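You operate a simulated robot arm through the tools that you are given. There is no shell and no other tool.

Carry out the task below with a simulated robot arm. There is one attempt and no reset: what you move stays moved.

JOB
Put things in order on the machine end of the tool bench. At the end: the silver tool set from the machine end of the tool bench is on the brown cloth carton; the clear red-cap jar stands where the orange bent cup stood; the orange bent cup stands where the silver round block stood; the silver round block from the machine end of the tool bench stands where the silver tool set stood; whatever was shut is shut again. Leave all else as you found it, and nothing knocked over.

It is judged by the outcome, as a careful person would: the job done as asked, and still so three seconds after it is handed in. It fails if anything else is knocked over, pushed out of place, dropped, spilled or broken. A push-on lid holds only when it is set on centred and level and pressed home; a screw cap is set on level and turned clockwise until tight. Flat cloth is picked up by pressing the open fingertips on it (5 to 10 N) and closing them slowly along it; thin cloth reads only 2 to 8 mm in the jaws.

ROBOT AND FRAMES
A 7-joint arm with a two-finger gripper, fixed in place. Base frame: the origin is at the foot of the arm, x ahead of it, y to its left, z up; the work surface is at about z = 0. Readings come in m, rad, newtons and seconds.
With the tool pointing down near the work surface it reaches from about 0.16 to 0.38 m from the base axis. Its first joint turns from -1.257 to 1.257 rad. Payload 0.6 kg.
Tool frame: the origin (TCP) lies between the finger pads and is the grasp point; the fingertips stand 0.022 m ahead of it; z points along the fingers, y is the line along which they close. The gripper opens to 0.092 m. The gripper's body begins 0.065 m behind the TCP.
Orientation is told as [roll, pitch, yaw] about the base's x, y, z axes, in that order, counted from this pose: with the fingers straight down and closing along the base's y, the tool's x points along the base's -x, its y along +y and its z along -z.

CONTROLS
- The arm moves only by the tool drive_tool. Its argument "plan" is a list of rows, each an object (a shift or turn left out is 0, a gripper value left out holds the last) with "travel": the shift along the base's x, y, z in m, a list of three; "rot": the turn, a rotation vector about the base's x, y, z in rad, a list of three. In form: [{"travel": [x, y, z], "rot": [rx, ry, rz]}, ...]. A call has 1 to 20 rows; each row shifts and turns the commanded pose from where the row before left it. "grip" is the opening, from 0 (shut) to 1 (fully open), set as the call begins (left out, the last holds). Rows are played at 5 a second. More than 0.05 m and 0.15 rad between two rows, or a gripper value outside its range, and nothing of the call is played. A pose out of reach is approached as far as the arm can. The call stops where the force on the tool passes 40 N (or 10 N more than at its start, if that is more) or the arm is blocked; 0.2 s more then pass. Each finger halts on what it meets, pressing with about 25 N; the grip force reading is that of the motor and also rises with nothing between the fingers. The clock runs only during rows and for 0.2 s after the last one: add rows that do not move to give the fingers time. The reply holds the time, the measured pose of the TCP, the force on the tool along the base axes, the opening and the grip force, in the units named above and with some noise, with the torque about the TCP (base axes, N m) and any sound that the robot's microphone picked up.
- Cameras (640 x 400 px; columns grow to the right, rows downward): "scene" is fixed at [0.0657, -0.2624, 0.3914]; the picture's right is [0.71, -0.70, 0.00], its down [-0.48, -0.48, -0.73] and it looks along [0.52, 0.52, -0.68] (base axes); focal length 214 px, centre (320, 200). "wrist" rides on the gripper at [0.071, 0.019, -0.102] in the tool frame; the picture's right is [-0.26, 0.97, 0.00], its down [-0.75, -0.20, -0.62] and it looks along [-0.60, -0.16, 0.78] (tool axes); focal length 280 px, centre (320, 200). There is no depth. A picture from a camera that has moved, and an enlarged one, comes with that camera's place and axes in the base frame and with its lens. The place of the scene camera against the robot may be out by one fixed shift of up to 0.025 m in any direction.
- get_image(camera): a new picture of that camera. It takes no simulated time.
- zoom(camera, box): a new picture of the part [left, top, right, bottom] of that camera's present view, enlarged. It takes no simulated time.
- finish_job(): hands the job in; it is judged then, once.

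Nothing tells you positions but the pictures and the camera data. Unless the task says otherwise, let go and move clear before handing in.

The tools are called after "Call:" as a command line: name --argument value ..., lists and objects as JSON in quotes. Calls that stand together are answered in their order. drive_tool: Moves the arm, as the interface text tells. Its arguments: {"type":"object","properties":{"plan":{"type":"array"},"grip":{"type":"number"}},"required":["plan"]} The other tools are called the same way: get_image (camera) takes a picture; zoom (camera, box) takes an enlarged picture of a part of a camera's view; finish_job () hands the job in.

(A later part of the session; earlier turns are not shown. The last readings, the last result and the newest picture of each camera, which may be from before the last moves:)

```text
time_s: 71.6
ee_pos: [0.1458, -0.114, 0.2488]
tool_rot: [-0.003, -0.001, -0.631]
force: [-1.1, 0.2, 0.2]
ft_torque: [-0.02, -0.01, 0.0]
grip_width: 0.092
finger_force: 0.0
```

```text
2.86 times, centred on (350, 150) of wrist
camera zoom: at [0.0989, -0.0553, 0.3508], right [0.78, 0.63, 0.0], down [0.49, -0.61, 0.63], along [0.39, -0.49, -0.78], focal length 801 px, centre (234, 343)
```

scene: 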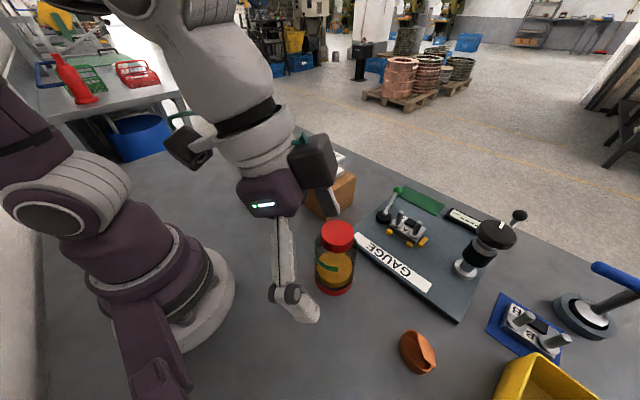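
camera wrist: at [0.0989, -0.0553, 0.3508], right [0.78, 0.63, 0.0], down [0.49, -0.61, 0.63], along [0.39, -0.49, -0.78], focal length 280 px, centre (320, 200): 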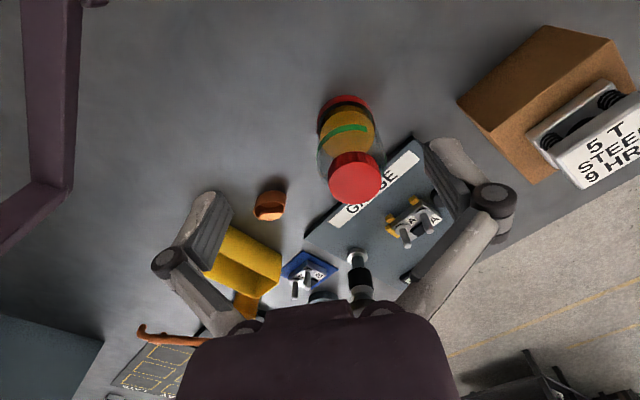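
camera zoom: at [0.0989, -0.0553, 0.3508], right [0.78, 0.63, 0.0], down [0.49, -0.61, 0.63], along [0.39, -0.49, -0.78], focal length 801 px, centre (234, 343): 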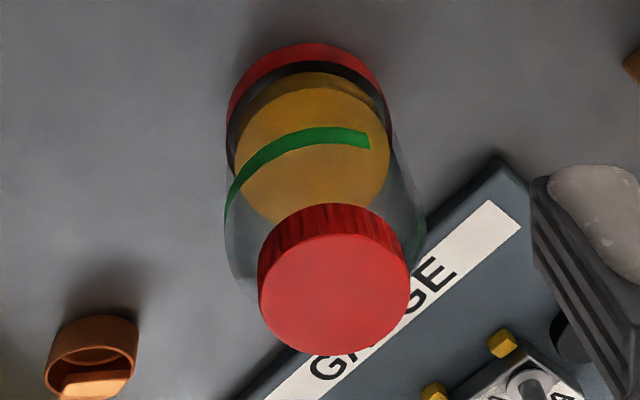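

The jar's centre is about (0.221, -0.153). The cap top is near z = 0.136, the cap underside near 0.118, and the straight glass body is 72 mm wide up to about z = 0.09. I'll take it vertically around the upper body rather than the cap, with the palm just above the cap, hovering over it first.

Call:
drive_tool --plan '[{"travel": [0.02, -0.01, -0.008], "rot": [0, 0, 0.013]}, {"travel": [0.025, -0.013, -0.015], "rot": [0, 0, 0.013]}, {"travel": [0.02, -0.011, -0.015]}, {"travel": [0.01, -0.005, -0.01]}, {"travel": [0, 0, 0]}, {"travel": [0, 0, 0]}]'

Call:
get_image --camera "wrist"

Call:
zoom --camera "scene" --box '[260, 130, 420, 310]'

```text
time_s: 73.0
ee_pos: [0.2208, -0.1518, 0.2025]
tool_rot: [-0.002, -0.002, -0.606]
force: [-0.1, 0.4, 0.8]
ft_torque: [0.0, -0.05, 0.0]
grip_width: 0.092
finger_force: 0.1
```

```text
taken
camera wrist: at [0.1736, -0.0944, 0.3038], right [0.76, 0.64, 0.0], down [0.5, -0.6, 0.63], along [0.4, -0.48, -0.78], focal length 280 px, centre (320, 200)
```

wrist: 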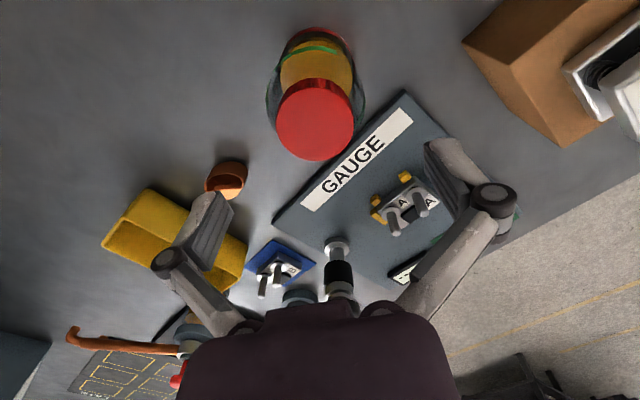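

```text
2.22 times, centred on (340, 220) of scene
camera zoom: at [0.0657, -0.2624, 0.3914], right [0.71, -0.7, 0.0], down [-0.48, -0.48, -0.73], along [0.52, 0.52, -0.68], focal length 477 px, centre (276, 156)
```

zoom: 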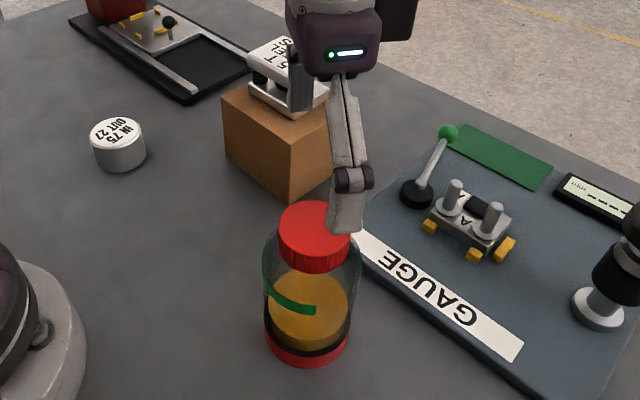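

Call:
zoom --camera "wrist" --box '[255, 20, 375, 170]'

```text
2.67 times, centred on (315, 95) of wrist
camera zoom: at [0.1736, -0.0944, 0.3038], right [0.76, 0.64, 0.0], down [0.5, -0.6, 0.63], along [0.4, -0.48, -0.78], focal length 748 px, centre (333, 480)
```

zoom: 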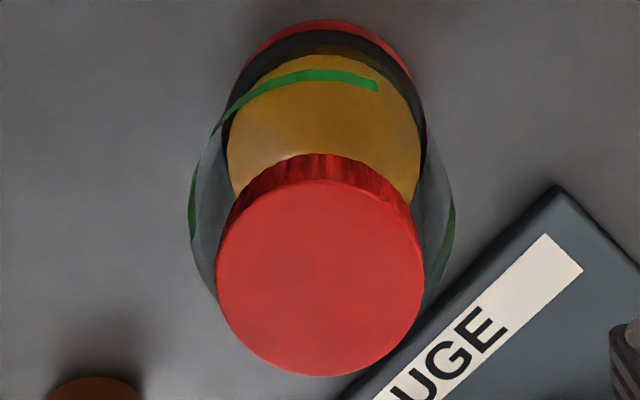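

The TCP is within 2–3 mm of the jar's axis. I'll correct that and descend in steps.

Call:
drive_tool --plan '[{"travel": [-0.002, -0.001, -0.025]}, {"travel": [0, 0, -0.03]}, {"travel": [0, 0, -0.03]}, {"travel": [0, 0, -0.015]}, {"travel": [0, 0, 0]}, {"travel": [0, 0, 0]}]'

Call:
get_image --camera "wrist"

Call:
zoom --camera "scene" --box '[260, 150, 420, 310]'

```text
time_s: 74.4
ee_pos: [0.2187, -0.1536, 0.1042]
tool_rot: [-0.001, -0.002, -0.606]
force: [-0.6, 0.0, -0.1]
ft_torque: [0.0, 0.0, -0.01]
grip_width: 0.0918
finger_force: 0.2
```

```text
taken
camera wrist: at [0.1713, -0.0956, 0.2052], right [0.76, 0.64, 0.0], down [0.5, -0.6, 0.63], along [0.4, -0.48, -0.78], focal length 280 px, centre (320, 200)
```

wrist: 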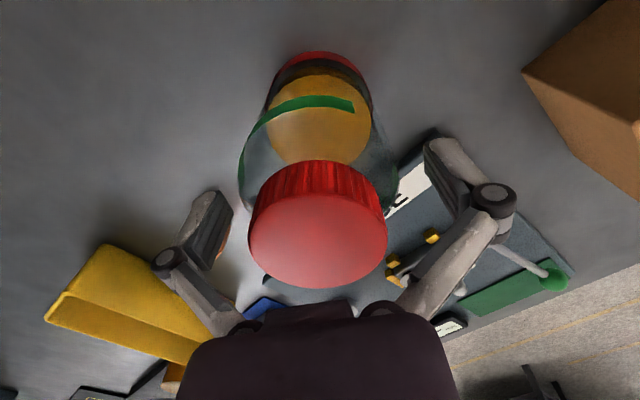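

```text
2.50 times, centred on (340, 230) of scene
camera zoom: at [0.0657, -0.2624, 0.3914], right [0.71, -0.7, 0.0], down [-0.48, -0.48, -0.73], along [0.52, 0.52, -0.68], focal length 536 px, centre (270, 125)
```

zoom: 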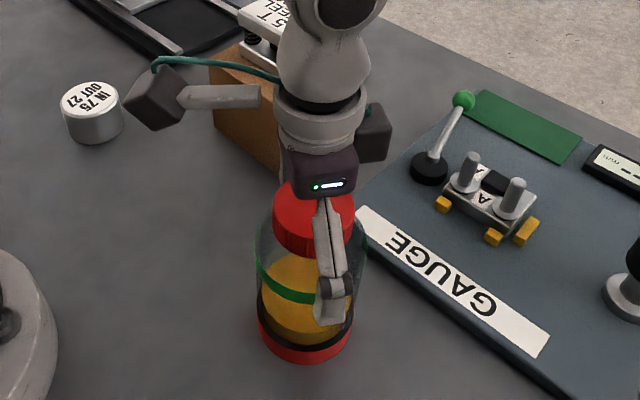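

The cap top is confirmed at 0.136 and the jar is centred between the fingers. Lowering to z = 0.077, which leaves the palm about 6 mm above the cap.

Call:
drive_tool --plan '[{"travel": [0, 0.001, -0.01]}, {"travel": [0, 0, -0.01]}, {"travel": [0, 0, -0.006]}, {"travel": [0, 0, 0]}, {"travel": [0, 0, 0]}]'

Call:
get_image --camera "wrist"

Call:
zoom --camera "scene" --box '[290, 190, 390, 310]'

```text
time_s: 75.6
ee_pos: [0.2179, -0.1531, 0.0767]
tool_rot: [0.0, -0.003, -0.606]
force: [-4.0, -2.5, 15.3]
ft_torque: [0.04, -0.14, -0.03]
grip_width: 0.0923
finger_force: 0.1
```

```text
taken
camera wrist: at [0.1702, -0.0946, 0.1786], right [0.76, 0.64, 0.0], down [0.5, -0.6, 0.63], along [0.4, -0.48, -0.78], focal length 280 px, centre (320, 200)
```

wrist: 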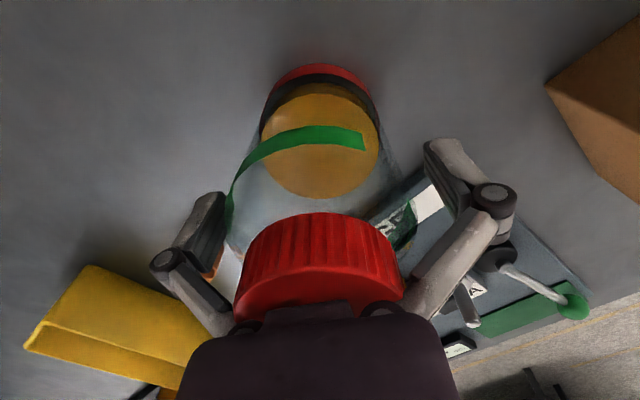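

```text
3.33 times, centred on (340, 250) of scene
camera zoom: at [0.0657, -0.2624, 0.3914], right [0.71, -0.7, 0.0], down [-0.48, -0.48, -0.73], along [0.52, 0.52, -0.68], focal length 715 px, centre (253, 33)
```

zoom: 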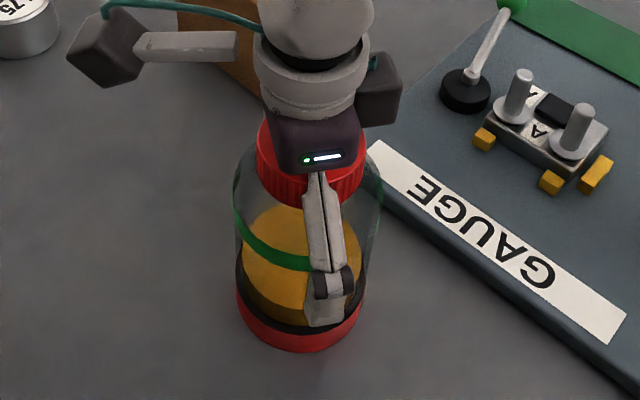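

The palm has just touched the cap (15 N, no movement seen). I'll back up 7 mm and confirm the force is gone.

Call:
drive_tool --plan '[{"travel": [0, 0, 0.004]}, {"travel": [0, 0, 0.003]}, {"travel": [0, 0, 0]}, {"travel": [0, 0, 0]}]'

Call:
get_image --camera "wrist"

Call:
zoom --camera "scene" --box '[290, 190, 390, 310]'

```text
time_s: 76.6
ee_pos: [0.2182, -0.1527, 0.0842]
tool_rot: [-0.001, 0.0, -0.605]
force: [0.0, 0.6, 0.6]
ft_torque: [0.01, 0.02, -0.01]
grip_width: 0.0919
finger_force: 0.1
```

```text
taken
camera wrist: at [0.17, -0.0946, 0.1856], right [0.76, 0.64, 0.0], down [0.5, -0.6, 0.63], along [0.4, -0.48, -0.78], focal length 280 px, centre (320, 200)
```

wrist: 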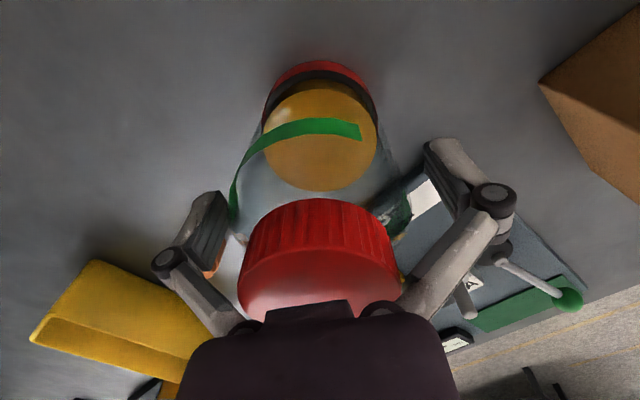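

```text
3.33 times, centred on (340, 250) of scene
camera zoom: at [0.0657, -0.2624, 0.3914], right [0.71, -0.7, 0.0], down [-0.48, -0.48, -0.73], along [0.52, 0.52, -0.68], focal length 715 px, centre (253, 33)
```

zoom: 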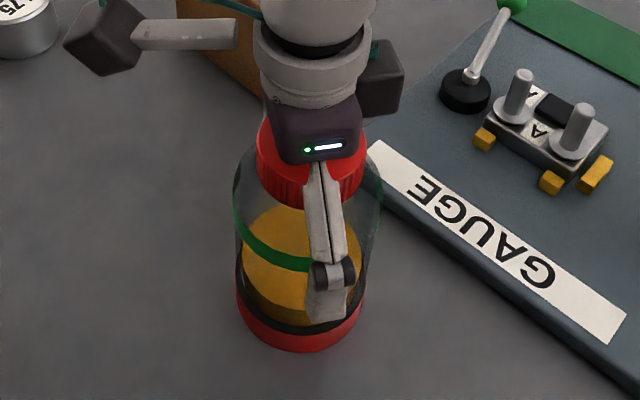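

The force is clear and the jar is unmoved. Closing on the glass body now.

Call:
drive_tool --plan '[{"travel": [0, 0, 0]}, {"travel": [0, 0, 0]}, {"travel": [0, 0, 0]}, {"travel": [0, 0, 0]}]' --grip 0.62

Call:
zoom --camera "scene" --box '[290, 190, 390, 310]'

Call:
get_image --camera "wrist"

```text
time_s: 77.6
ee_pos: [0.2191, -0.1522, 0.0849]
tool_rot: [-0.003, -0.005, -0.606]
force: [-1.7, -0.9, 35.7]
ft_torque: [-0.06, -0.15, -0.01]
grip_width: 0.0721
finger_force: 24.9
```

```text
3.33 times, centred on (340, 250) of scene
camera zoom: at [0.0656, -0.2624, 0.3915], right [0.71, -0.7, 0.0], down [-0.48, -0.48, -0.73], along [0.52, 0.52, -0.68], focal length 715 px, centre (253, 33)
```

zoom: 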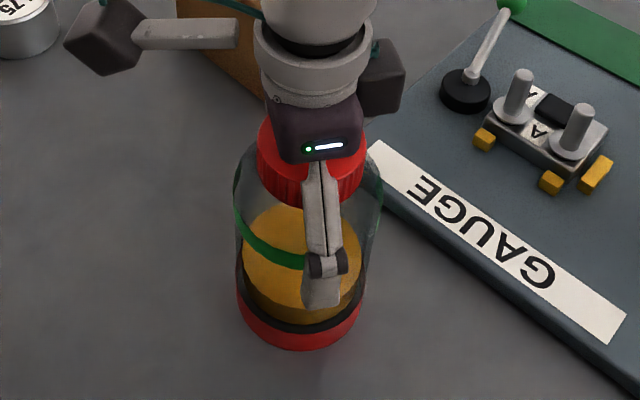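

```text
taken
camera wrist: at [0.1702, -0.0948, 0.1859], right [0.76, 0.64, 0.0], down [0.5, -0.59, 0.63], along [0.41, -0.48, -0.78], focal length 280 px, centre (320, 200)
```

wrist: 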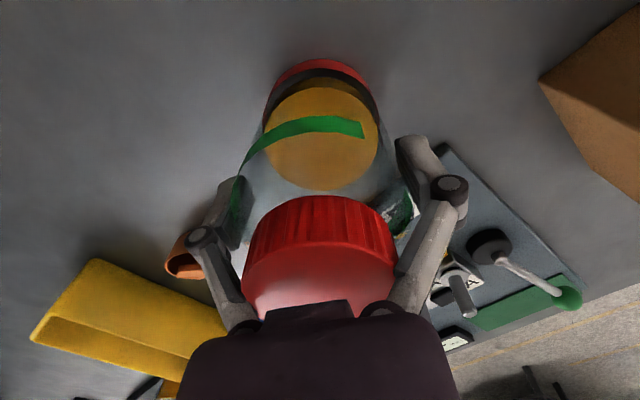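

Gripped at 72 mm. The closing fingers press the jar down against the bench, so I'll lift a couple of millimetres at a time to release that load.

Call:
drive_tool --plan '[{"travel": [0, 0, 0.002]}, {"travel": [0, 0, 0]}]'

Call:
drive_tool --plan '[{"travel": [0, 0, 0.003]}, {"travel": [0, 0, 0]}]'

Call:
drive_tool --plan '[{"travel": [0, 0, 0.005]}, {"travel": [0, 0, 0.005]}, {"travel": [0, 0, 0]}]'

Call:
get_image --camera "wrist"

Call:
zoom --camera "scene" --box '[290, 190, 390, 310]'

```text
time_s: 78.2
ee_pos: [0.2191, -0.1516, 0.0848]
tool_rot: [-0.002, 0.001, -0.606]
force: [-0.7, -1.7, 5.3]
ft_torque: [-0.02, -0.07, -0.03]
grip_width: 0.0713
finger_force: 25.0
```

```text
time_s: 78.8
ee_pos: [0.2178, -0.1524, 0.0885]
tool_rot: [0.0, -0.001, -0.606]
force: [-0.3, 0.1, -2.8]
ft_torque: [-0.01, -0.02, -0.01]
grip_width: 0.071
finger_force: 25.0
```

```text
time_s: 79.6
ee_pos: [0.2185, -0.1528, 0.097]
tool_rot: [-0.001, -0.002, -0.608]
force: [0.0, -0.2, -1.4]
ft_torque: [0.03, 0.03, -0.02]
grip_width: 0.0708
finger_force: 24.8
```

```text
taken
camera wrist: at [0.1703, -0.0941, 0.1995], right [0.76, 0.64, 0.0], down [0.5, -0.6, 0.63], along [0.4, -0.48, -0.78], focal length 280 px, centre (320, 200)
```

wrist: 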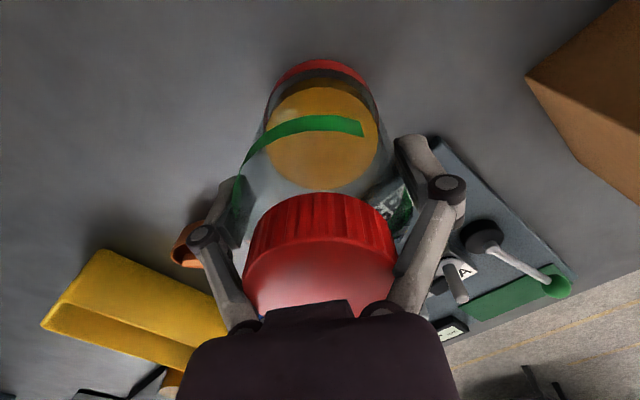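

```text
3.33 times, centred on (340, 250) of scene
camera zoom: at [0.0657, -0.2624, 0.3914], right [0.71, -0.7, 0.0], down [-0.48, -0.48, -0.73], along [0.52, 0.52, -0.68], focal length 715 px, centre (253, 33)
```

zoom: 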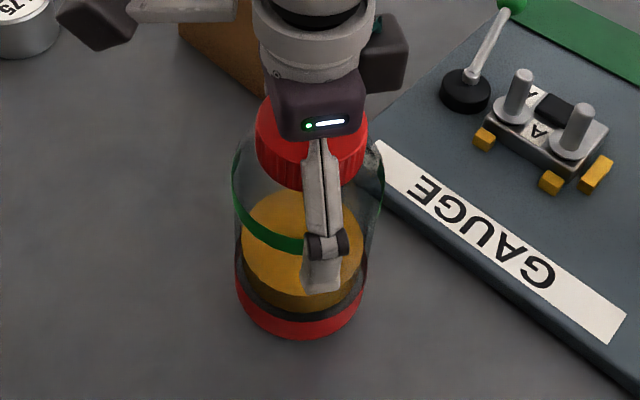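

The grip width is drifting down slightly, so I'll hold still and check whether the jar is off the bench and whether it's slipping.

Call:
drive_tool --plan '[{"travel": [0, 0, 0]}, {"travel": [0, 0, 0]}, {"travel": [0, 0, 0]}, {"travel": [0, 0, 0]}, {"travel": [0, 0, 0]}]'

Call:
zoom --camera "scene" --box '[300, 220, 370, 310]'

Call:
get_image --camera "wrist"

```text
time_s: 80.8
ee_pos: [0.218, -0.1525, 0.0965]
tool_rot: [-0.002, -0.002, -0.607]
force: [-0.5, -0.5, -1.5]
ft_torque: [-0.01, 0.0, -0.03]
grip_width: 0.0711
finger_force: 25.2
```

```text
4.44 times, centred on (335, 265) of scene
camera zoom: at [0.0657, -0.2624, 0.3914], right [0.71, -0.7, 0.0], down [-0.48, -0.48, -0.73], along [0.52, 0.52, -0.68], focal length 953 px, centre (253, -89)
```

zoom: 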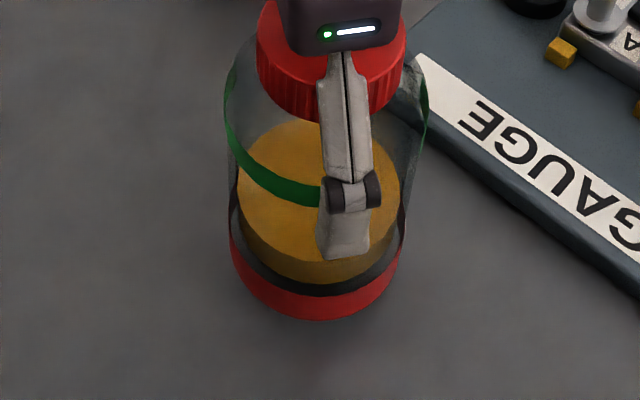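

```text
taken
camera wrist: at [0.1703, -0.0941, 0.1994], right [0.76, 0.64, 0.0], down [0.5, -0.6, 0.63], along [0.4, -0.48, -0.78], focal length 280 px, centre (320, 200)
```

wrist: 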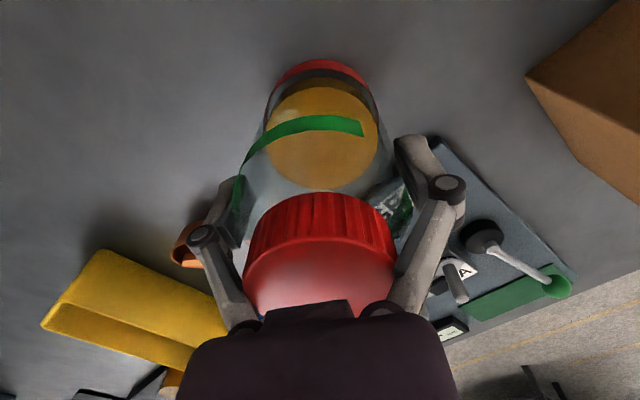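

The grip is stable at 71 mm and the jar is off the bench by the amount I lifted. I'll raise it to about 10 cm clearance while retracting slightly to keep away from the carton.

Call:
drive_tool --plan '[{"travel": [0, 0, 0.01]}, {"travel": [0, 0, 0.015]}, {"travel": [0, 0, 0.02]}, {"travel": [0, 0, 0.02]}, {"travel": [-0.007, 0.005, 0.015]}, {"travel": [-0.008, 0.0055, 0.01]}, {"travel": [-0.0063, 0.0043, 0.005]}, {"travel": [0, 0, 0]}, {"travel": [0, 0, 0]}]'

Call:
get_image --camera "wrist"

Call:
get_image --camera "scene"

```text
time_s: 82.8
ee_pos: [0.1958, -0.138, 0.1917]
tool_rot: [-0.002, -0.002, -0.606]
force: [0.3, 0.9, -1.3]
ft_torque: [-0.02, -0.01, 0.02]
grip_width: 0.0712
finger_force: 25.8
```

```text
taken
camera wrist: at [0.1478, -0.0799, 0.2929], right [0.76, 0.64, 0.0], down [0.5, -0.6, 0.63], along [0.4, -0.48, -0.78], focal length 280 px, centre (320, 200)
```

wrist: 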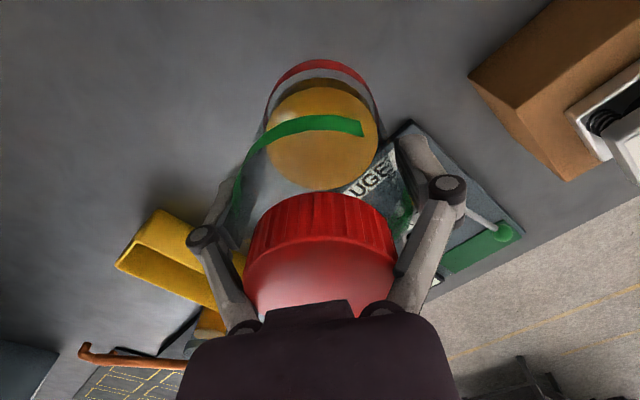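

```text
taken
```

scene: 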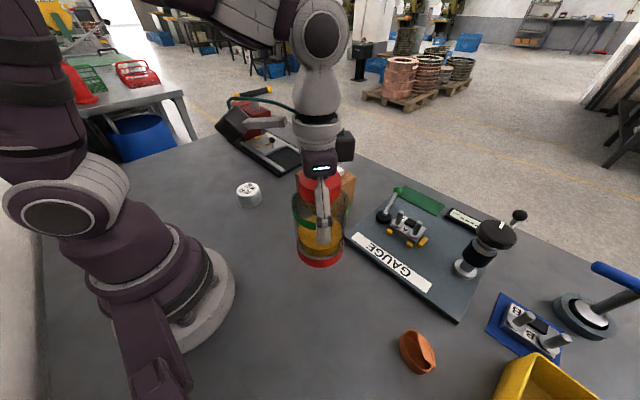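

The jar is held upright and steady. I'll swing to the left in slow half-steps.

Call:
drive_tool --plan '[{"travel": [0.0078, 0.0127, 0], "rot": [0, 0, 0.0622]}, {"travel": [0.0078, 0.0127, 0], "rot": [0, 0, 0.0622]}, {"travel": [0.0061, 0.0137, 0], "rot": [0, 0, 0.0622]}, {"travel": [0.0061, 0.0137, 0], "rot": [0, 0, 0.0622]}, {"travel": [0.0044, 0.0143, 0], "rot": [0, 0, 0.0622]}, {"travel": [0.0044, 0.0143, 0], "rot": [0, 0, 0.0622]}, {"travel": [0.0026, 0.0147, 0], "rot": [0, 0, 0.0622]}, {"travel": [0.0026, 0.0147, 0], "rot": [0, 0, 0.0622]}, {"travel": [0.0007, 0.0149, 0], "rot": [0, 0, 0.0622]}, {"travel": [0.0007, 0.0149, 0], "rot": [0, 0, 0.0622]}, {"travel": [-0.0011, 0.0149, 0], "rot": [0, 0, 0.0622]}, {"travel": [-0.0012, 0.0149, 0], "rot": [0, 0, 0.0622]}, {"travel": [-0.003, 0.0146, 0], "rot": [0, 0, 0.0622]}, {"travel": [-0.003, 0.0146, 0], "rot": [0, 0, 0.0622]}, {"travel": [0, 0, 0]}]'

Call:
drive_tool --plan '[{"travel": [-0.0048, 0.0141, 0], "rot": [0, 0, 0.0622]}, {"travel": [-0.0049, 0.0142, 0], "rot": [0, 0, 0.0622]}, {"travel": [-0.0065, 0.0135, 0], "rot": [0, 0, 0.0622]}, {"travel": [-0.0065, 0.0134, 0], "rot": [0, 0, 0.0622]}, {"travel": [-0.0081, 0.0125, 0], "rot": [0, 0, 0.0622]}, {"travel": [-0.0081, 0.0125, 0], "rot": [0, 0, 0.0622]}, {"travel": [-0.0096, 0.0115, 0], "rot": [0, 0, 0.0622]}, {"travel": [-0.0097, 0.0114, 0], "rot": [0, 0, 0.0622]}, {"travel": [-0.0109, 0.0102, 0], "rot": [0, 0, 0.0622]}, {"travel": [-0.011, 0.0101, 0], "rot": [0, 0, 0.0622]}, {"travel": [-0.0121, 0.0087, 0], "rot": [0, 0, 0.0622]}, {"travel": [-0.0122, 0.0087, 0], "rot": [0, 0, 0.0622]}, {"travel": [-0.0131, 0.0071, 0], "rot": [0, 0, 0.0622]}, {"travel": [-0.0131, 0.0071, 0], "rot": [0, 0, 0.0622]}, {"travel": [0, 0, 0]}, {"travel": [0, 0, 0]}]'

Call:
get_image --camera "wrist"

Call:
get_image --camera "scene"

```text
time_s: 86.0
ee_pos: [0.2323, 0.0632, 0.191]
tool_rot: [-0.002, -0.002, 0.266]
force: [0.6, -0.3, -1.3]
ft_torque: [0.01, -0.01, -0.01]
grip_width: 0.0709
finger_force: 25.1
```

```text
time_s: 89.4
ee_pos: [0.1021, 0.2164, 0.1943]
tool_rot: [-0.002, -0.001, 1.135]
force: [0.1, 0.3, -2.5]
ft_torque: [0.0, 0.01, 0.02]
grip_width: 0.0712
finger_force: 25.2
```

```text
taken
camera wrist: at [0.0544, 0.1621, 0.2952], right [-0.76, 0.65, 0.0], down [0.5, 0.6, 0.63], along [0.4, 0.48, -0.78], focal length 280 px, centre (320, 200)
```

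wrist: 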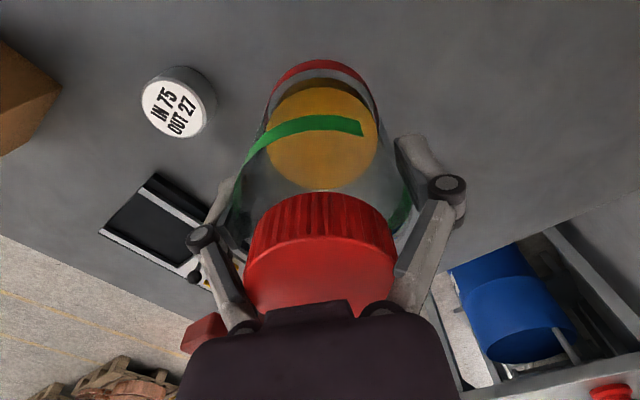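

```text
taken
```

scene: 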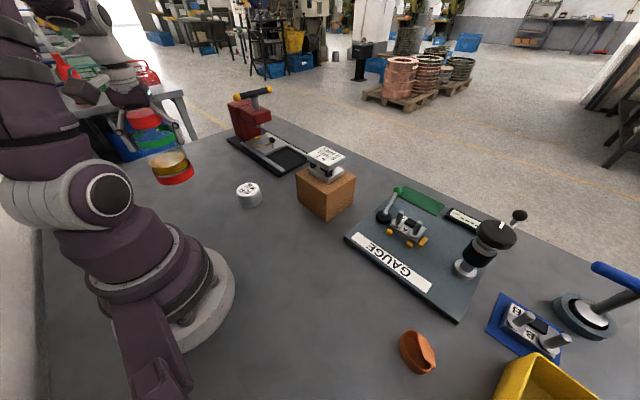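

The jar is still held the same way. I'll extend out over the cup's old place and lower it.

Call:
drive_tool --plan '[{"travel": [0.0055, 0.0127, -0.005]}, {"travel": [0.0055, 0.0127, -0.01]}, {"travel": [0.0054, 0.0127, -0.015]}, {"travel": [0, 0, -0.02]}, {"travel": [0, 0, -0.02]}, {"travel": [0, 0, -0.015]}, {"travel": [0, 0, 0]}, {"travel": [0, 0, 0]}]'

Call:
get_image --camera "wrist"

Call:
zoom --camera "scene" --box '[120, 90, 290, 230]'

```text
time_s: 91.2
ee_pos: [0.1177, 0.2565, 0.1075]
tool_rot: [-0.003, 0.0, 1.135]
force: [0.2, 0.0, -2.2]
ft_torque: [0.0, 0.0, 0.03]
grip_width: 0.0709
finger_force: 24.5
```

```text
taken
camera wrist: at [0.0701, 0.2008, 0.2087], right [-0.76, 0.65, 0.0], down [0.5, 0.6, 0.63], along [0.4, 0.48, -0.78], focal length 280 px, centre (320, 200)
```

wrist: 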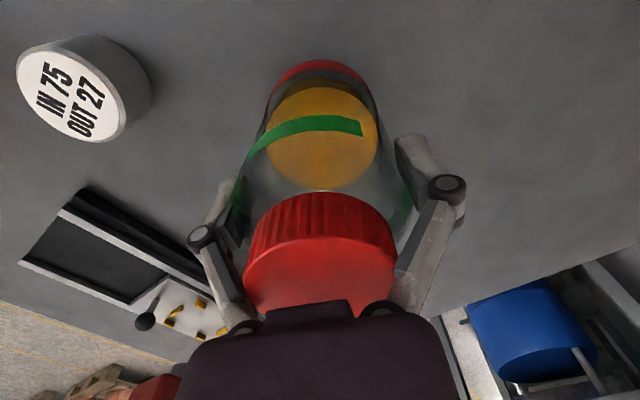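

```text
2.86 times, centred on (205, 160) of scene
camera zoom: at [0.0657, -0.2624, 0.3914], right [0.71, -0.7, 0.0], down [-0.48, -0.48, -0.73], along [0.52, 0.52, -0.68], focal length 613 px, centre (649, 314)
```

zoom: 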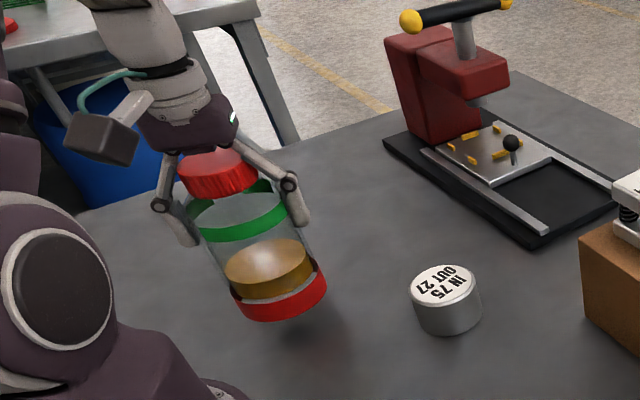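

Call:
drive_tool --plan '[{"travel": [0.001, -0.0015, -0.01]}, {"travel": [0, 0, -0.007]}, {"travel": [0, 0, 0]}, {"travel": [0, 0, 0]}]'

Call:
drive_tool --plan '[{"travel": [0, 0, -0.002]}, {"travel": [0, 0, 0]}]'

Call:
drive_tool --plan '[{"travel": [0, 0, -0.0015]}, {"travel": [0, 0, 0]}]'

```text
time_s: 92.2
ee_pos: [0.1182, 0.2552, 0.0907]
tool_rot: [-0.002, -0.002, 1.135]
force: [-0.8, 0.3, -1.4]
ft_torque: [-0.03, 0.03, -0.01]
grip_width: 0.0711
finger_force: 24.6
```

```text
time_s: 92.8
ee_pos: [0.1185, 0.2539, 0.0873]
tool_rot: [-0.002, -0.002, 1.135]
force: [-0.2, -1.1, -1.2]
ft_torque: [-0.01, -0.03, -0.05]
grip_width: 0.0709
finger_force: 25.2
```

```text
time_s: 93.4
ee_pos: [0.119, 0.2549, 0.0874]
tool_rot: [-0.001, -0.004, 1.133]
force: [-1.1, 0.4, 5.3]
ft_torque: [-0.08, 0.16, -0.03]
grip_width: 0.0708
finger_force: 24.5
```

First contact with the bench. One small step to seat the jar, then a look.

Call:
drive_tool --plan '[{"travel": [0, 0, -0.001]}, {"travel": [0, 0, 0]}]'

Call:
zoom --camera "scene" --box '[140, 120, 260, 220]'

```text
time_s: 94.0
ee_pos: [0.1195, 0.2545, 0.086]
tool_rot: [-0.002, -0.005, 1.135]
force: [1.4, -4.6, 33.0]
ft_torque: [0.01, -0.11, -0.1]
grip_width: 0.0711
finger_force: 24.7
```

```text
4.00 times, centred on (200, 170) of scene
camera zoom: at [0.0657, -0.2624, 0.3913], right [0.71, -0.7, 0.0], down [-0.48, -0.48, -0.73], along [0.52, 0.52, -0.68], focal length 858 px, centre (800, 320)
```

zoom: 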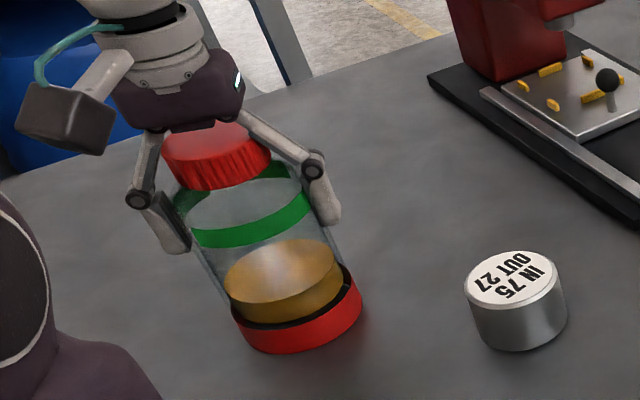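

It's firmly down at 33 N. I'll back off 1.5 mm to relieve the load, then open.

Call:
drive_tool --plan '[{"travel": [0, 0, 0.0015]}, {"travel": [0, 0, 0]}]'

```text
time_s: 94.6
ee_pos: [0.1192, 0.2528, 0.0879]
tool_rot: [0.0, 0.002, 1.136]
force: [0.2, 0.1, -0.5]
ft_torque: [-0.02, -0.01, 0.04]
grip_width: 0.0711
finger_force: 24.8
```

Call:
drive_tool --plan '[{"travel": [0, 0, 0]}, {"travel": [0, 0, 0]}, {"travel": [0, 0, 0]}, {"travel": [0, 0, 0]}]' --grip 1.0

Call:
get_image --camera "wrist"

Call:
zoom --camera "scene" --box '[140, 120, 260, 220]'

```text
time_s: 95.6
ee_pos: [0.1191, 0.2538, 0.0874]
tool_rot: [-0.001, -0.002, 1.134]
force: [0.6, -0.1, 0.0]
ft_torque: [0.0, -0.02, -0.02]
grip_width: 0.092
finger_force: 0.1
```

```text
taken
camera wrist: at [0.0709, 0.1986, 0.1894], right [-0.76, 0.65, 0.0], down [0.5, 0.6, 0.63], along [0.4, 0.48, -0.78], focal length 280 px, centre (320, 200)
```

wrist: 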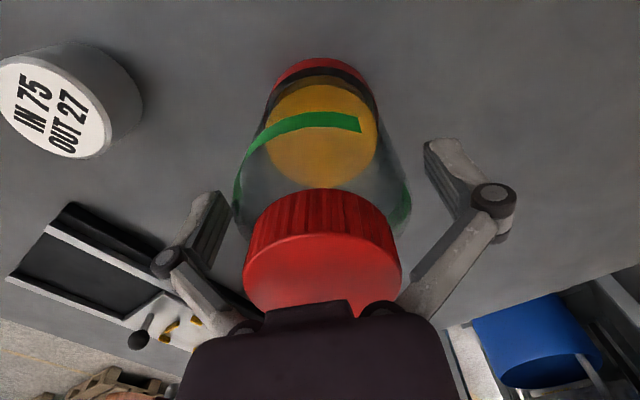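

```text
4.00 times, centred on (200, 170) of scene
camera zoom: at [0.0657, -0.2624, 0.3914], right [0.71, -0.7, 0.0], down [-0.48, -0.48, -0.73], along [0.52, 0.52, -0.68], focal length 858 px, centre (800, 320)
```

zoom: 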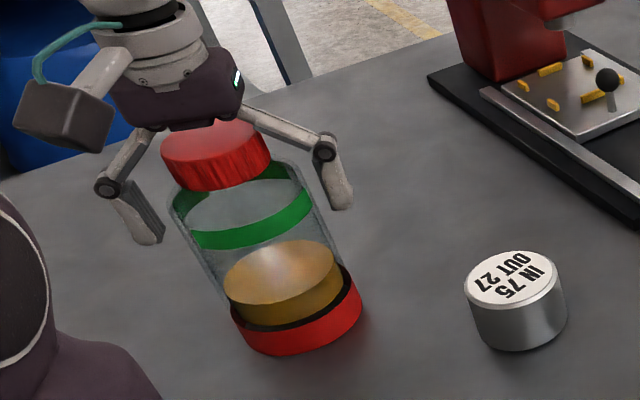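

The jar stands free and upright. Going straight up, clear of the cap, then back toward the middle for a final check.

Call:
drive_tool --plan '[{"travel": [0, 0, 0.02]}, {"travel": [0, 0, 0.03]}, {"travel": [0, 0, 0.035]}, {"travel": [0, 0, 0.035]}, {"travel": [-0.005, -0.01, 0.02]}, {"travel": [-0.008, -0.02, 0]}, {"travel": [0, 0, 0]}, {"travel": [0, 0, 0]}]'

Call:
get_image --camera "wrist"

Call:
get_image --camera "scene"

```text
time_s: 97.4
ee_pos: [0.106, 0.2223, 0.2261]
tool_rot: [-0.001, -0.002, 1.134]
force: [0.3, 0.3, 0.2]
ft_torque: [0.01, -0.01, -0.02]
grip_width: 0.092
finger_force: 0.0
```

```text
taken
camera wrist: at [0.058, 0.1686, 0.3277], right [-0.76, 0.65, 0.0], down [0.5, 0.6, 0.63], along [0.4, 0.48, -0.78], focal length 280 px, centre (320, 200)
```

wrist: 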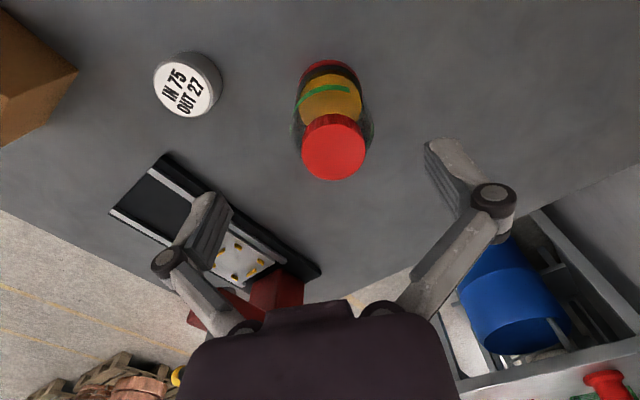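

```text
taken
```

scene: 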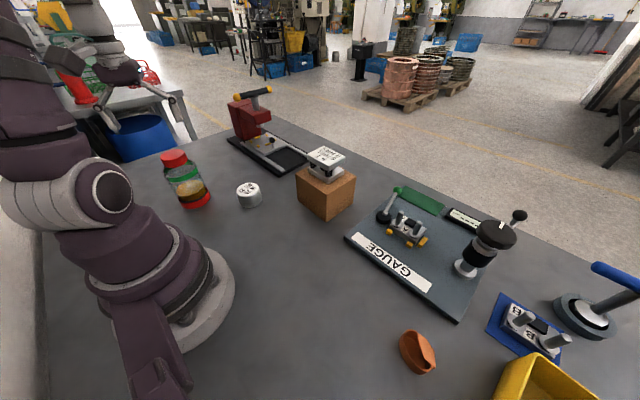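

All four items are in place and everything else looks untouched. I want to measure how well the cup is centred on the round block's old spot, so I'll swing back at height to look at it closely.

Call:
drive_tool --plan '[{"travel": [0.0288, -0.016, 0.005], "rot": [0, 0, -0.1323]}, {"travel": [0.0264, -0.0198, 0], "rot": [0, 0, -0.1323]}, {"travel": [0.0237, -0.0231, 0], "rot": [0, 0, -0.1323]}, {"travel": [0.0204, -0.026, 0], "rot": [0, 0, -0.1323]}, {"travel": [0.0168, -0.0285, 0], "rot": [0, 0, -0.1323]}, {"travel": [0.0129, -0.0304, 0], "rot": [0, 0, -0.1323]}, {"travel": [0.0087, -0.0319, 0], "rot": [0, 0, -0.1323]}, {"travel": [0.0045, -0.0327, 0], "rot": [0, 0, -0.1323]}, {"travel": [0.0001, -0.0331, 0], "rot": [0, 0, -0.1323]}, {"travel": [-0.0042, -0.0327, 0], "rot": [0, 0, -0.1323]}, {"travel": [-0.0086, -0.032, 0], "rot": [0, 0, -0.1323]}, {"travel": [-0.0127, -0.0305, 0], "rot": [0, 0, -0.1323]}, {"travel": [-0.0166, -0.0286, 0], "rot": [0, 0, -0.1323]}, {"travel": [-0.0201, -0.0261, 0], "rot": [0, 0, -0.1323]}, {"travel": [-0.0235, -0.0233, 0], "rot": [0, 0, -0.1323]}, {"travel": [-0.0264, -0.02, 0], "rot": [0, 0, -0.1323]}, {"travel": [0, 0, 0]}, {"travel": [0, 0, 0]}]'

Call:
get_image --camera "wrist"

Call:
zoom --camera "wrist" --box '[300, 130, 390, 210]'

```text
time_s: 101.2
ee_pos: [0.1386, -0.2107, 0.2329]
tool_rot: [-0.003, -0.001, -0.983]
force: [1.1, 0.2, -1.4]
ft_torque: [0.02, 0.01, -0.03]
grip_width: 0.092
finger_force: 0.0
```

```text
taken
camera wrist: at [0.1149, -0.1398, 0.3342], right [0.95, 0.32, 0.0], down [0.25, -0.74, 0.63], along [0.2, -0.59, -0.78], focal length 280 px, centre (320, 200)
```

wrist: 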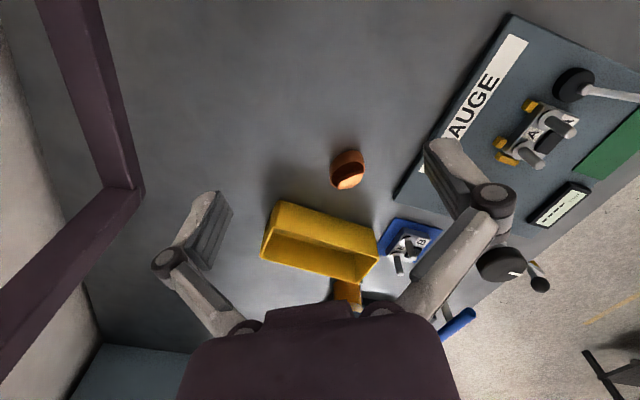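

```text
5.00 times, centred on (345, 170) of wrist
camera zoom: at [0.1149, -0.1398, 0.3342], right [0.95, 0.32, 0.0], down [0.25, -0.74, 0.63], along [0.2, -0.59, -0.78], focal length 1402 px, centre (195, 350)
```

zoom: 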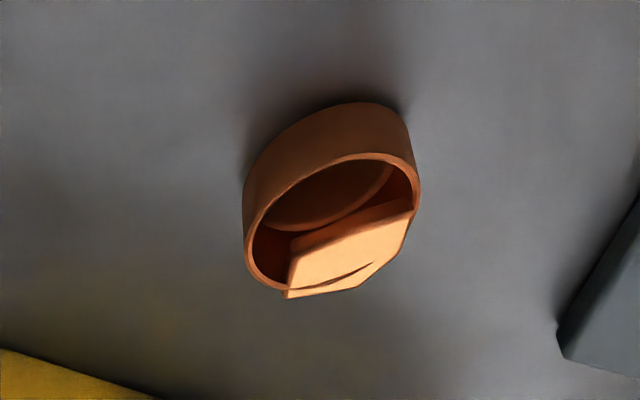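

The cup's centre is at about (0.2145, -0.3225), roughly 11 mm short of where the round block stood, because it shifted in the fingers during the grip. I'll fix that with a gentle low push from the base side, using closed fingers.

Call:
drive_tool --plan '[{"travel": [0.0112, -0.0148, -0.03], "rot": [0, 0, -0.0206]}, {"travel": [0.0112, -0.0148, -0.03], "rot": [0, 0, -0.0206]}, {"travel": [0.0112, -0.0148, -0.03], "rot": [0, 0, -0.0206]}, {"travel": [0.0112, -0.0148, -0.03], "rot": [0, 0, -0.0206]}, {"travel": [0.0112, -0.0148, -0.03], "rot": [0, 0, -0.0206]}, {"travel": [0, 0, 0]}, {"travel": [0, 0, 0]}]' --grip 0.0

Call:
get_image --camera "wrist"

Call:
zoom --camera "scene" --box '[350, 270, 490, 400]'

```text
time_s: 102.8
ee_pos: [0.1928, -0.285, 0.0774]
tool_rot: [-0.002, -0.001, -1.087]
force: [0.3, 0.7, 0.3]
ft_torque: [0.01, -0.04, 0.0]
grip_width: 0.0002
finger_force: 25.1
```

```text
taken
camera wrist: at [0.1752, -0.2112, 0.1801], right [0.98, 0.22, 0.0], down [0.17, -0.76, 0.63], along [0.14, -0.61, -0.78], focal length 280 px, centre (320, 200)
```

wrist: 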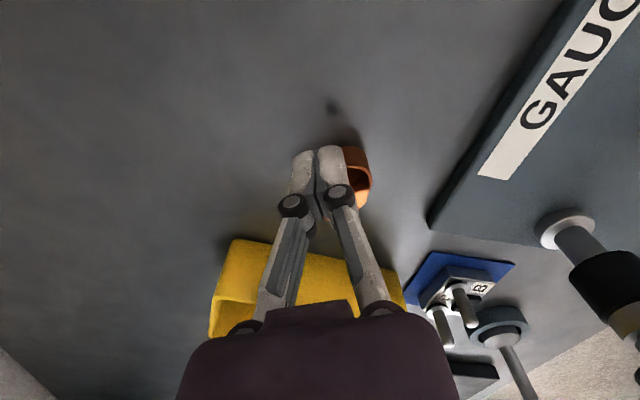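

```text
3.08 times, centred on (420, 335) of scene
camera zoom: at [0.0657, -0.2624, 0.3914], right [0.71, -0.7, 0.0], down [-0.48, -0.48, -0.73], along [0.52, 0.52, -0.68], focal length 660 px, centre (12, -215)
```

zoom: 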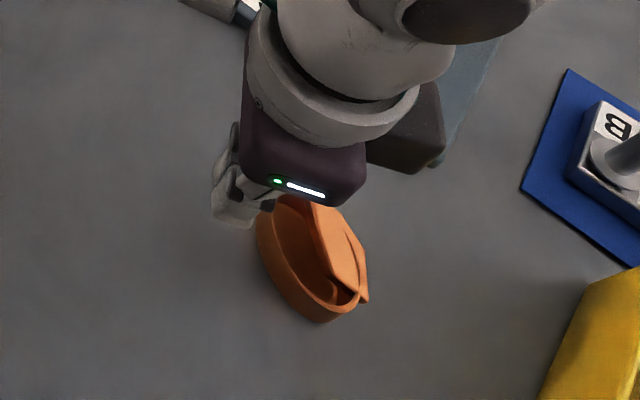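

The fingers are lined up behind the cup with about 12 mm of gap. I'll lower them close to the bench and then push outward slowly.

Call:
drive_tool --plan '[{"travel": [0.0015, 0.001, -0.02]}, {"travel": [0, 0, -0.02]}, {"travel": [0, 0, -0.01]}, {"travel": [0, 0, 0]}, {"travel": [0, 0, 0]}]'

Call:
get_image --camera "wrist"

Call:
zoom --camera "scene" --box '[350, 270, 490, 400]'

```text
time_s: 104.0
ee_pos: [0.1924, -0.284, 0.0303]
tool_rot: [-0.003, -0.001, -1.085]
force: [-0.1, 0.0, -1.0]
ft_torque: [-0.01, -0.03, -0.01]
grip_width: 0.0
finger_force: 25.0
```

```text
taken
camera wrist: at [0.1752, -0.2104, 0.1324], right [0.98, 0.22, 0.0], down [0.17, -0.76, 0.63], along [0.14, -0.61, -0.78], focal length 280 px, centre (320, 200)
```

wrist: 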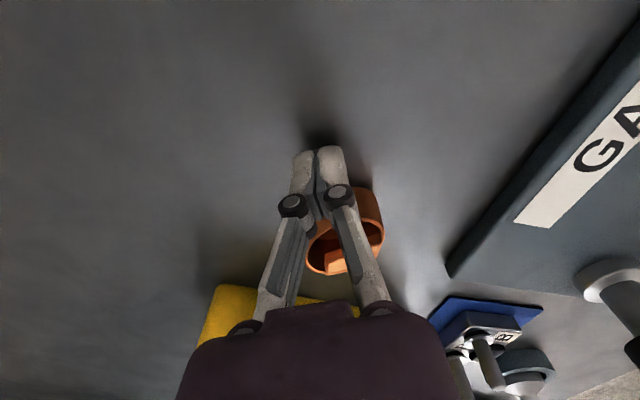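

```text
3.08 times, centred on (420, 335) of scene
camera zoom: at [0.0657, -0.2624, 0.3914], right [0.71, -0.7, 0.0], down [-0.48, -0.48, -0.73], along [0.52, 0.52, -0.68], focal length 660 px, centre (12, -215)
```

zoom: 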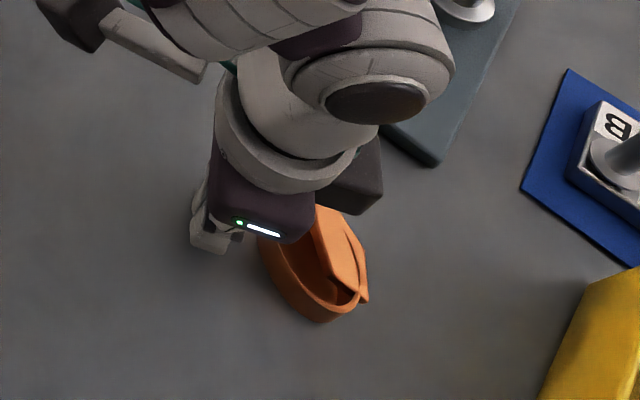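

Call:
drive_tool --plan '[{"travel": [0.0008, 0, -0.003]}, {"travel": [0.0019, -0.0035, 0]}, {"travel": [0.0019, -0.0035, 0]}, {"travel": [0.0019, -0.0035, 0]}, {"travel": [0.0019, -0.0035, 0]}, {"travel": [0, 0, 0]}]'

Call:
get_image --camera "wrist"

Call:
zoom --camera "scene" --box '[350, 270, 490, 400]'

```text
time_s: 105.4
ee_pos: [0.2021, -0.2973, 0.0289]
tool_rot: [-0.002, -0.002, -1.085]
force: [0.3, 0.9, 0.3]
ft_torque: [-0.02, 0.03, 0.01]
grip_width: 0.0001
finger_force: 24.8
```

```text
taken
camera wrist: at [0.1848, -0.2242, 0.1316], right [0.98, 0.22, 0.0], down [0.17, -0.76, 0.63], along [0.14, -0.61, -0.78], focal length 280 px, centre (320, 200)
```

wrist: 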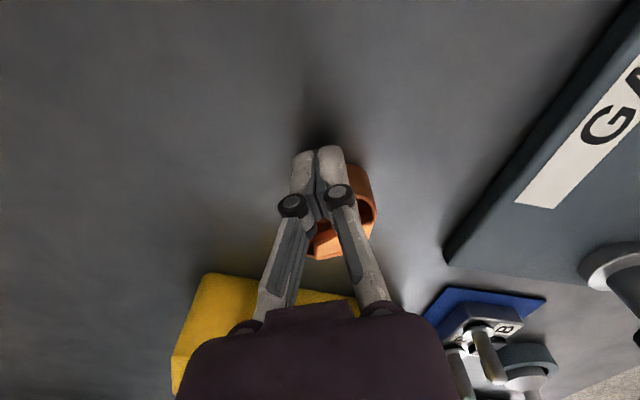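

```text
3.08 times, centred on (420, 335) of scene
camera zoom: at [0.0657, -0.2624, 0.3914], right [0.71, -0.7, 0.0], down [-0.48, -0.48, -0.73], along [0.52, 0.52, -0.68], focal length 660 px, centre (12, -215)
```

zoom: 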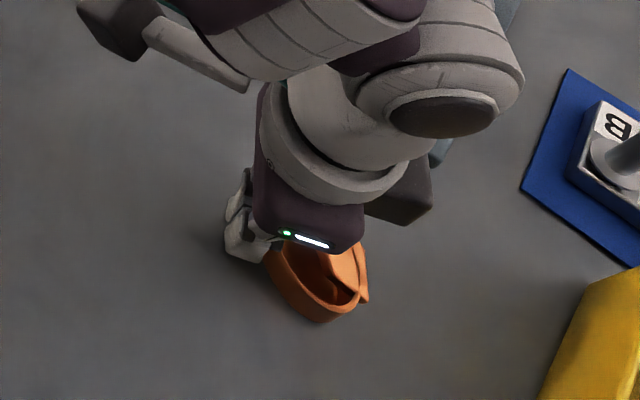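

Call:
drive_tool --plan '[{"travel": [0.0019, -0.0035, 0]}, {"travel": [0.0019, -0.0035, 0]}, {"travel": [0, 0, 0]}]'

Call:
zoom --camera "scene" --box '[350, 270, 490, 400]'

```text
time_s: 106.2
ee_pos: [0.2055, -0.3047, 0.0301]
tool_rot: [-0.003, -0.003, -1.085]
force: [-0.4, 0.2, -0.8]
ft_torque: [-0.03, -0.02, -0.03]
grip_width: 0.0002
finger_force: 24.7
```

```text
3.08 times, centred on (420, 335) of scene
camera zoom: at [0.0657, -0.2624, 0.3914], right [0.71, -0.7, 0.0], down [-0.48, -0.48, -0.73], along [0.52, 0.52, -0.68], focal length 660 px, centre (12, -215)
```

zoom: 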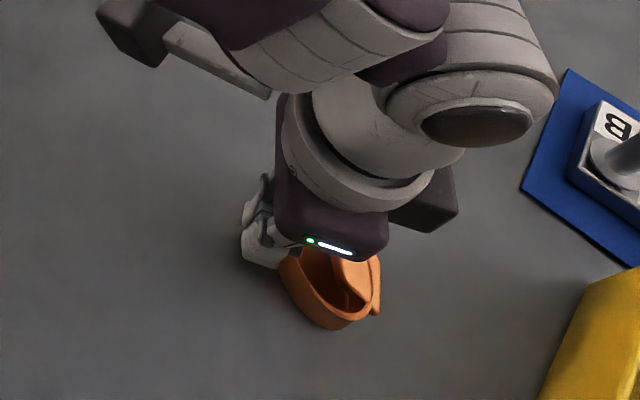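

The cup slid outward about 7 mm and stays flat. One more 3.5 mm nudge, then back off.

Call:
drive_tool --plan '[{"travel": [0.0016, -0.0031, 0]}, {"travel": [0, 0, 0]}]'

Call:
zoom --camera "scene" --box '[350, 270, 490, 400]'

Call:
drive_tool --plan '[{"travel": [-0.0075, 0.014, 0]}, {"travel": [-0.0075, 0.014, 0.01]}, {"travel": [-0.006, 0.01, 0.035]}, {"travel": [-0.006, 0.01, 0.04]}, {"travel": [-0.012, 0.017, 0.04]}, {"travel": [-0.012, 0.017, 0.04]}, {"travel": [0, 0, 0]}, {"travel": [0, 0, 0]}]'

Call:
get_image --camera "wrist"

Call:
get_image --camera "scene"

```text
time_s: 106.8
ee_pos: [0.2076, -0.3076, 0.0298]
tool_rot: [-0.002, -0.002, -1.085]
force: [-0.9, 0.3, -0.4]
ft_torque: [0.01, 0.0, -0.01]
grip_width: 0.0002
finger_force: 25.3
```

```text
3.08 times, centred on (420, 335) of scene
camera zoom: at [0.0657, -0.2624, 0.3914], right [0.71, -0.7, 0.0], down [-0.48, -0.48, -0.73], along [0.52, 0.52, -0.68], focal length 660 px, centre (12, -215)
```

zoom: 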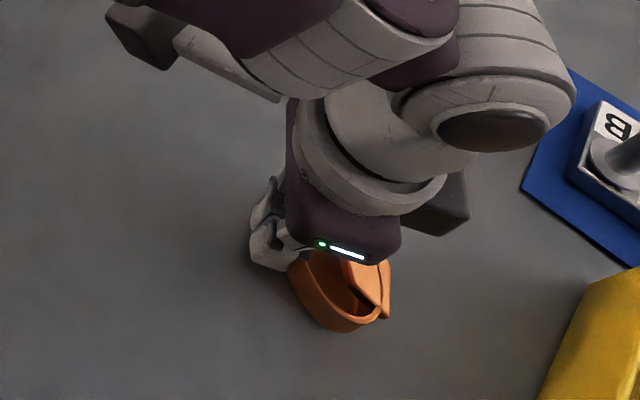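

```text
time_s: 108.6
ee_pos: [0.1568, -0.2271, 0.1979]
tool_rot: [-0.001, -0.001, -1.084]
force: [-0.2, 0.2, 0.2]
ft_torque: [-0.02, -0.03, 0.01]
grip_width: 0.0
finger_force: 24.8
```

```text
taken
camera wrist: at [0.141, -0.1533, 0.2991], right [0.98, 0.22, 0.0], down [0.17, -0.76, 0.63], along [0.14, -0.61, -0.78], focal length 280 px, centre (320, 200)
```

wrist: 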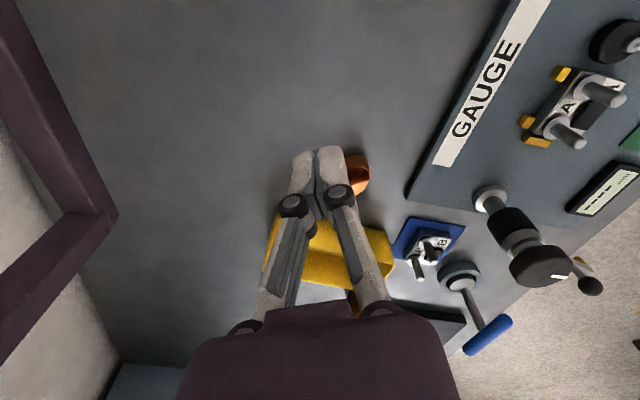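

```text
taken
```

scene: 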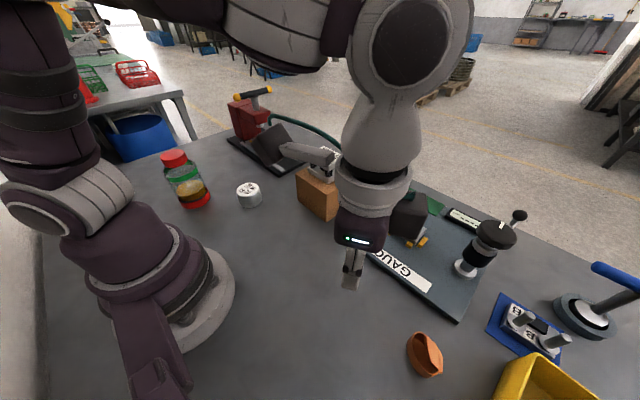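

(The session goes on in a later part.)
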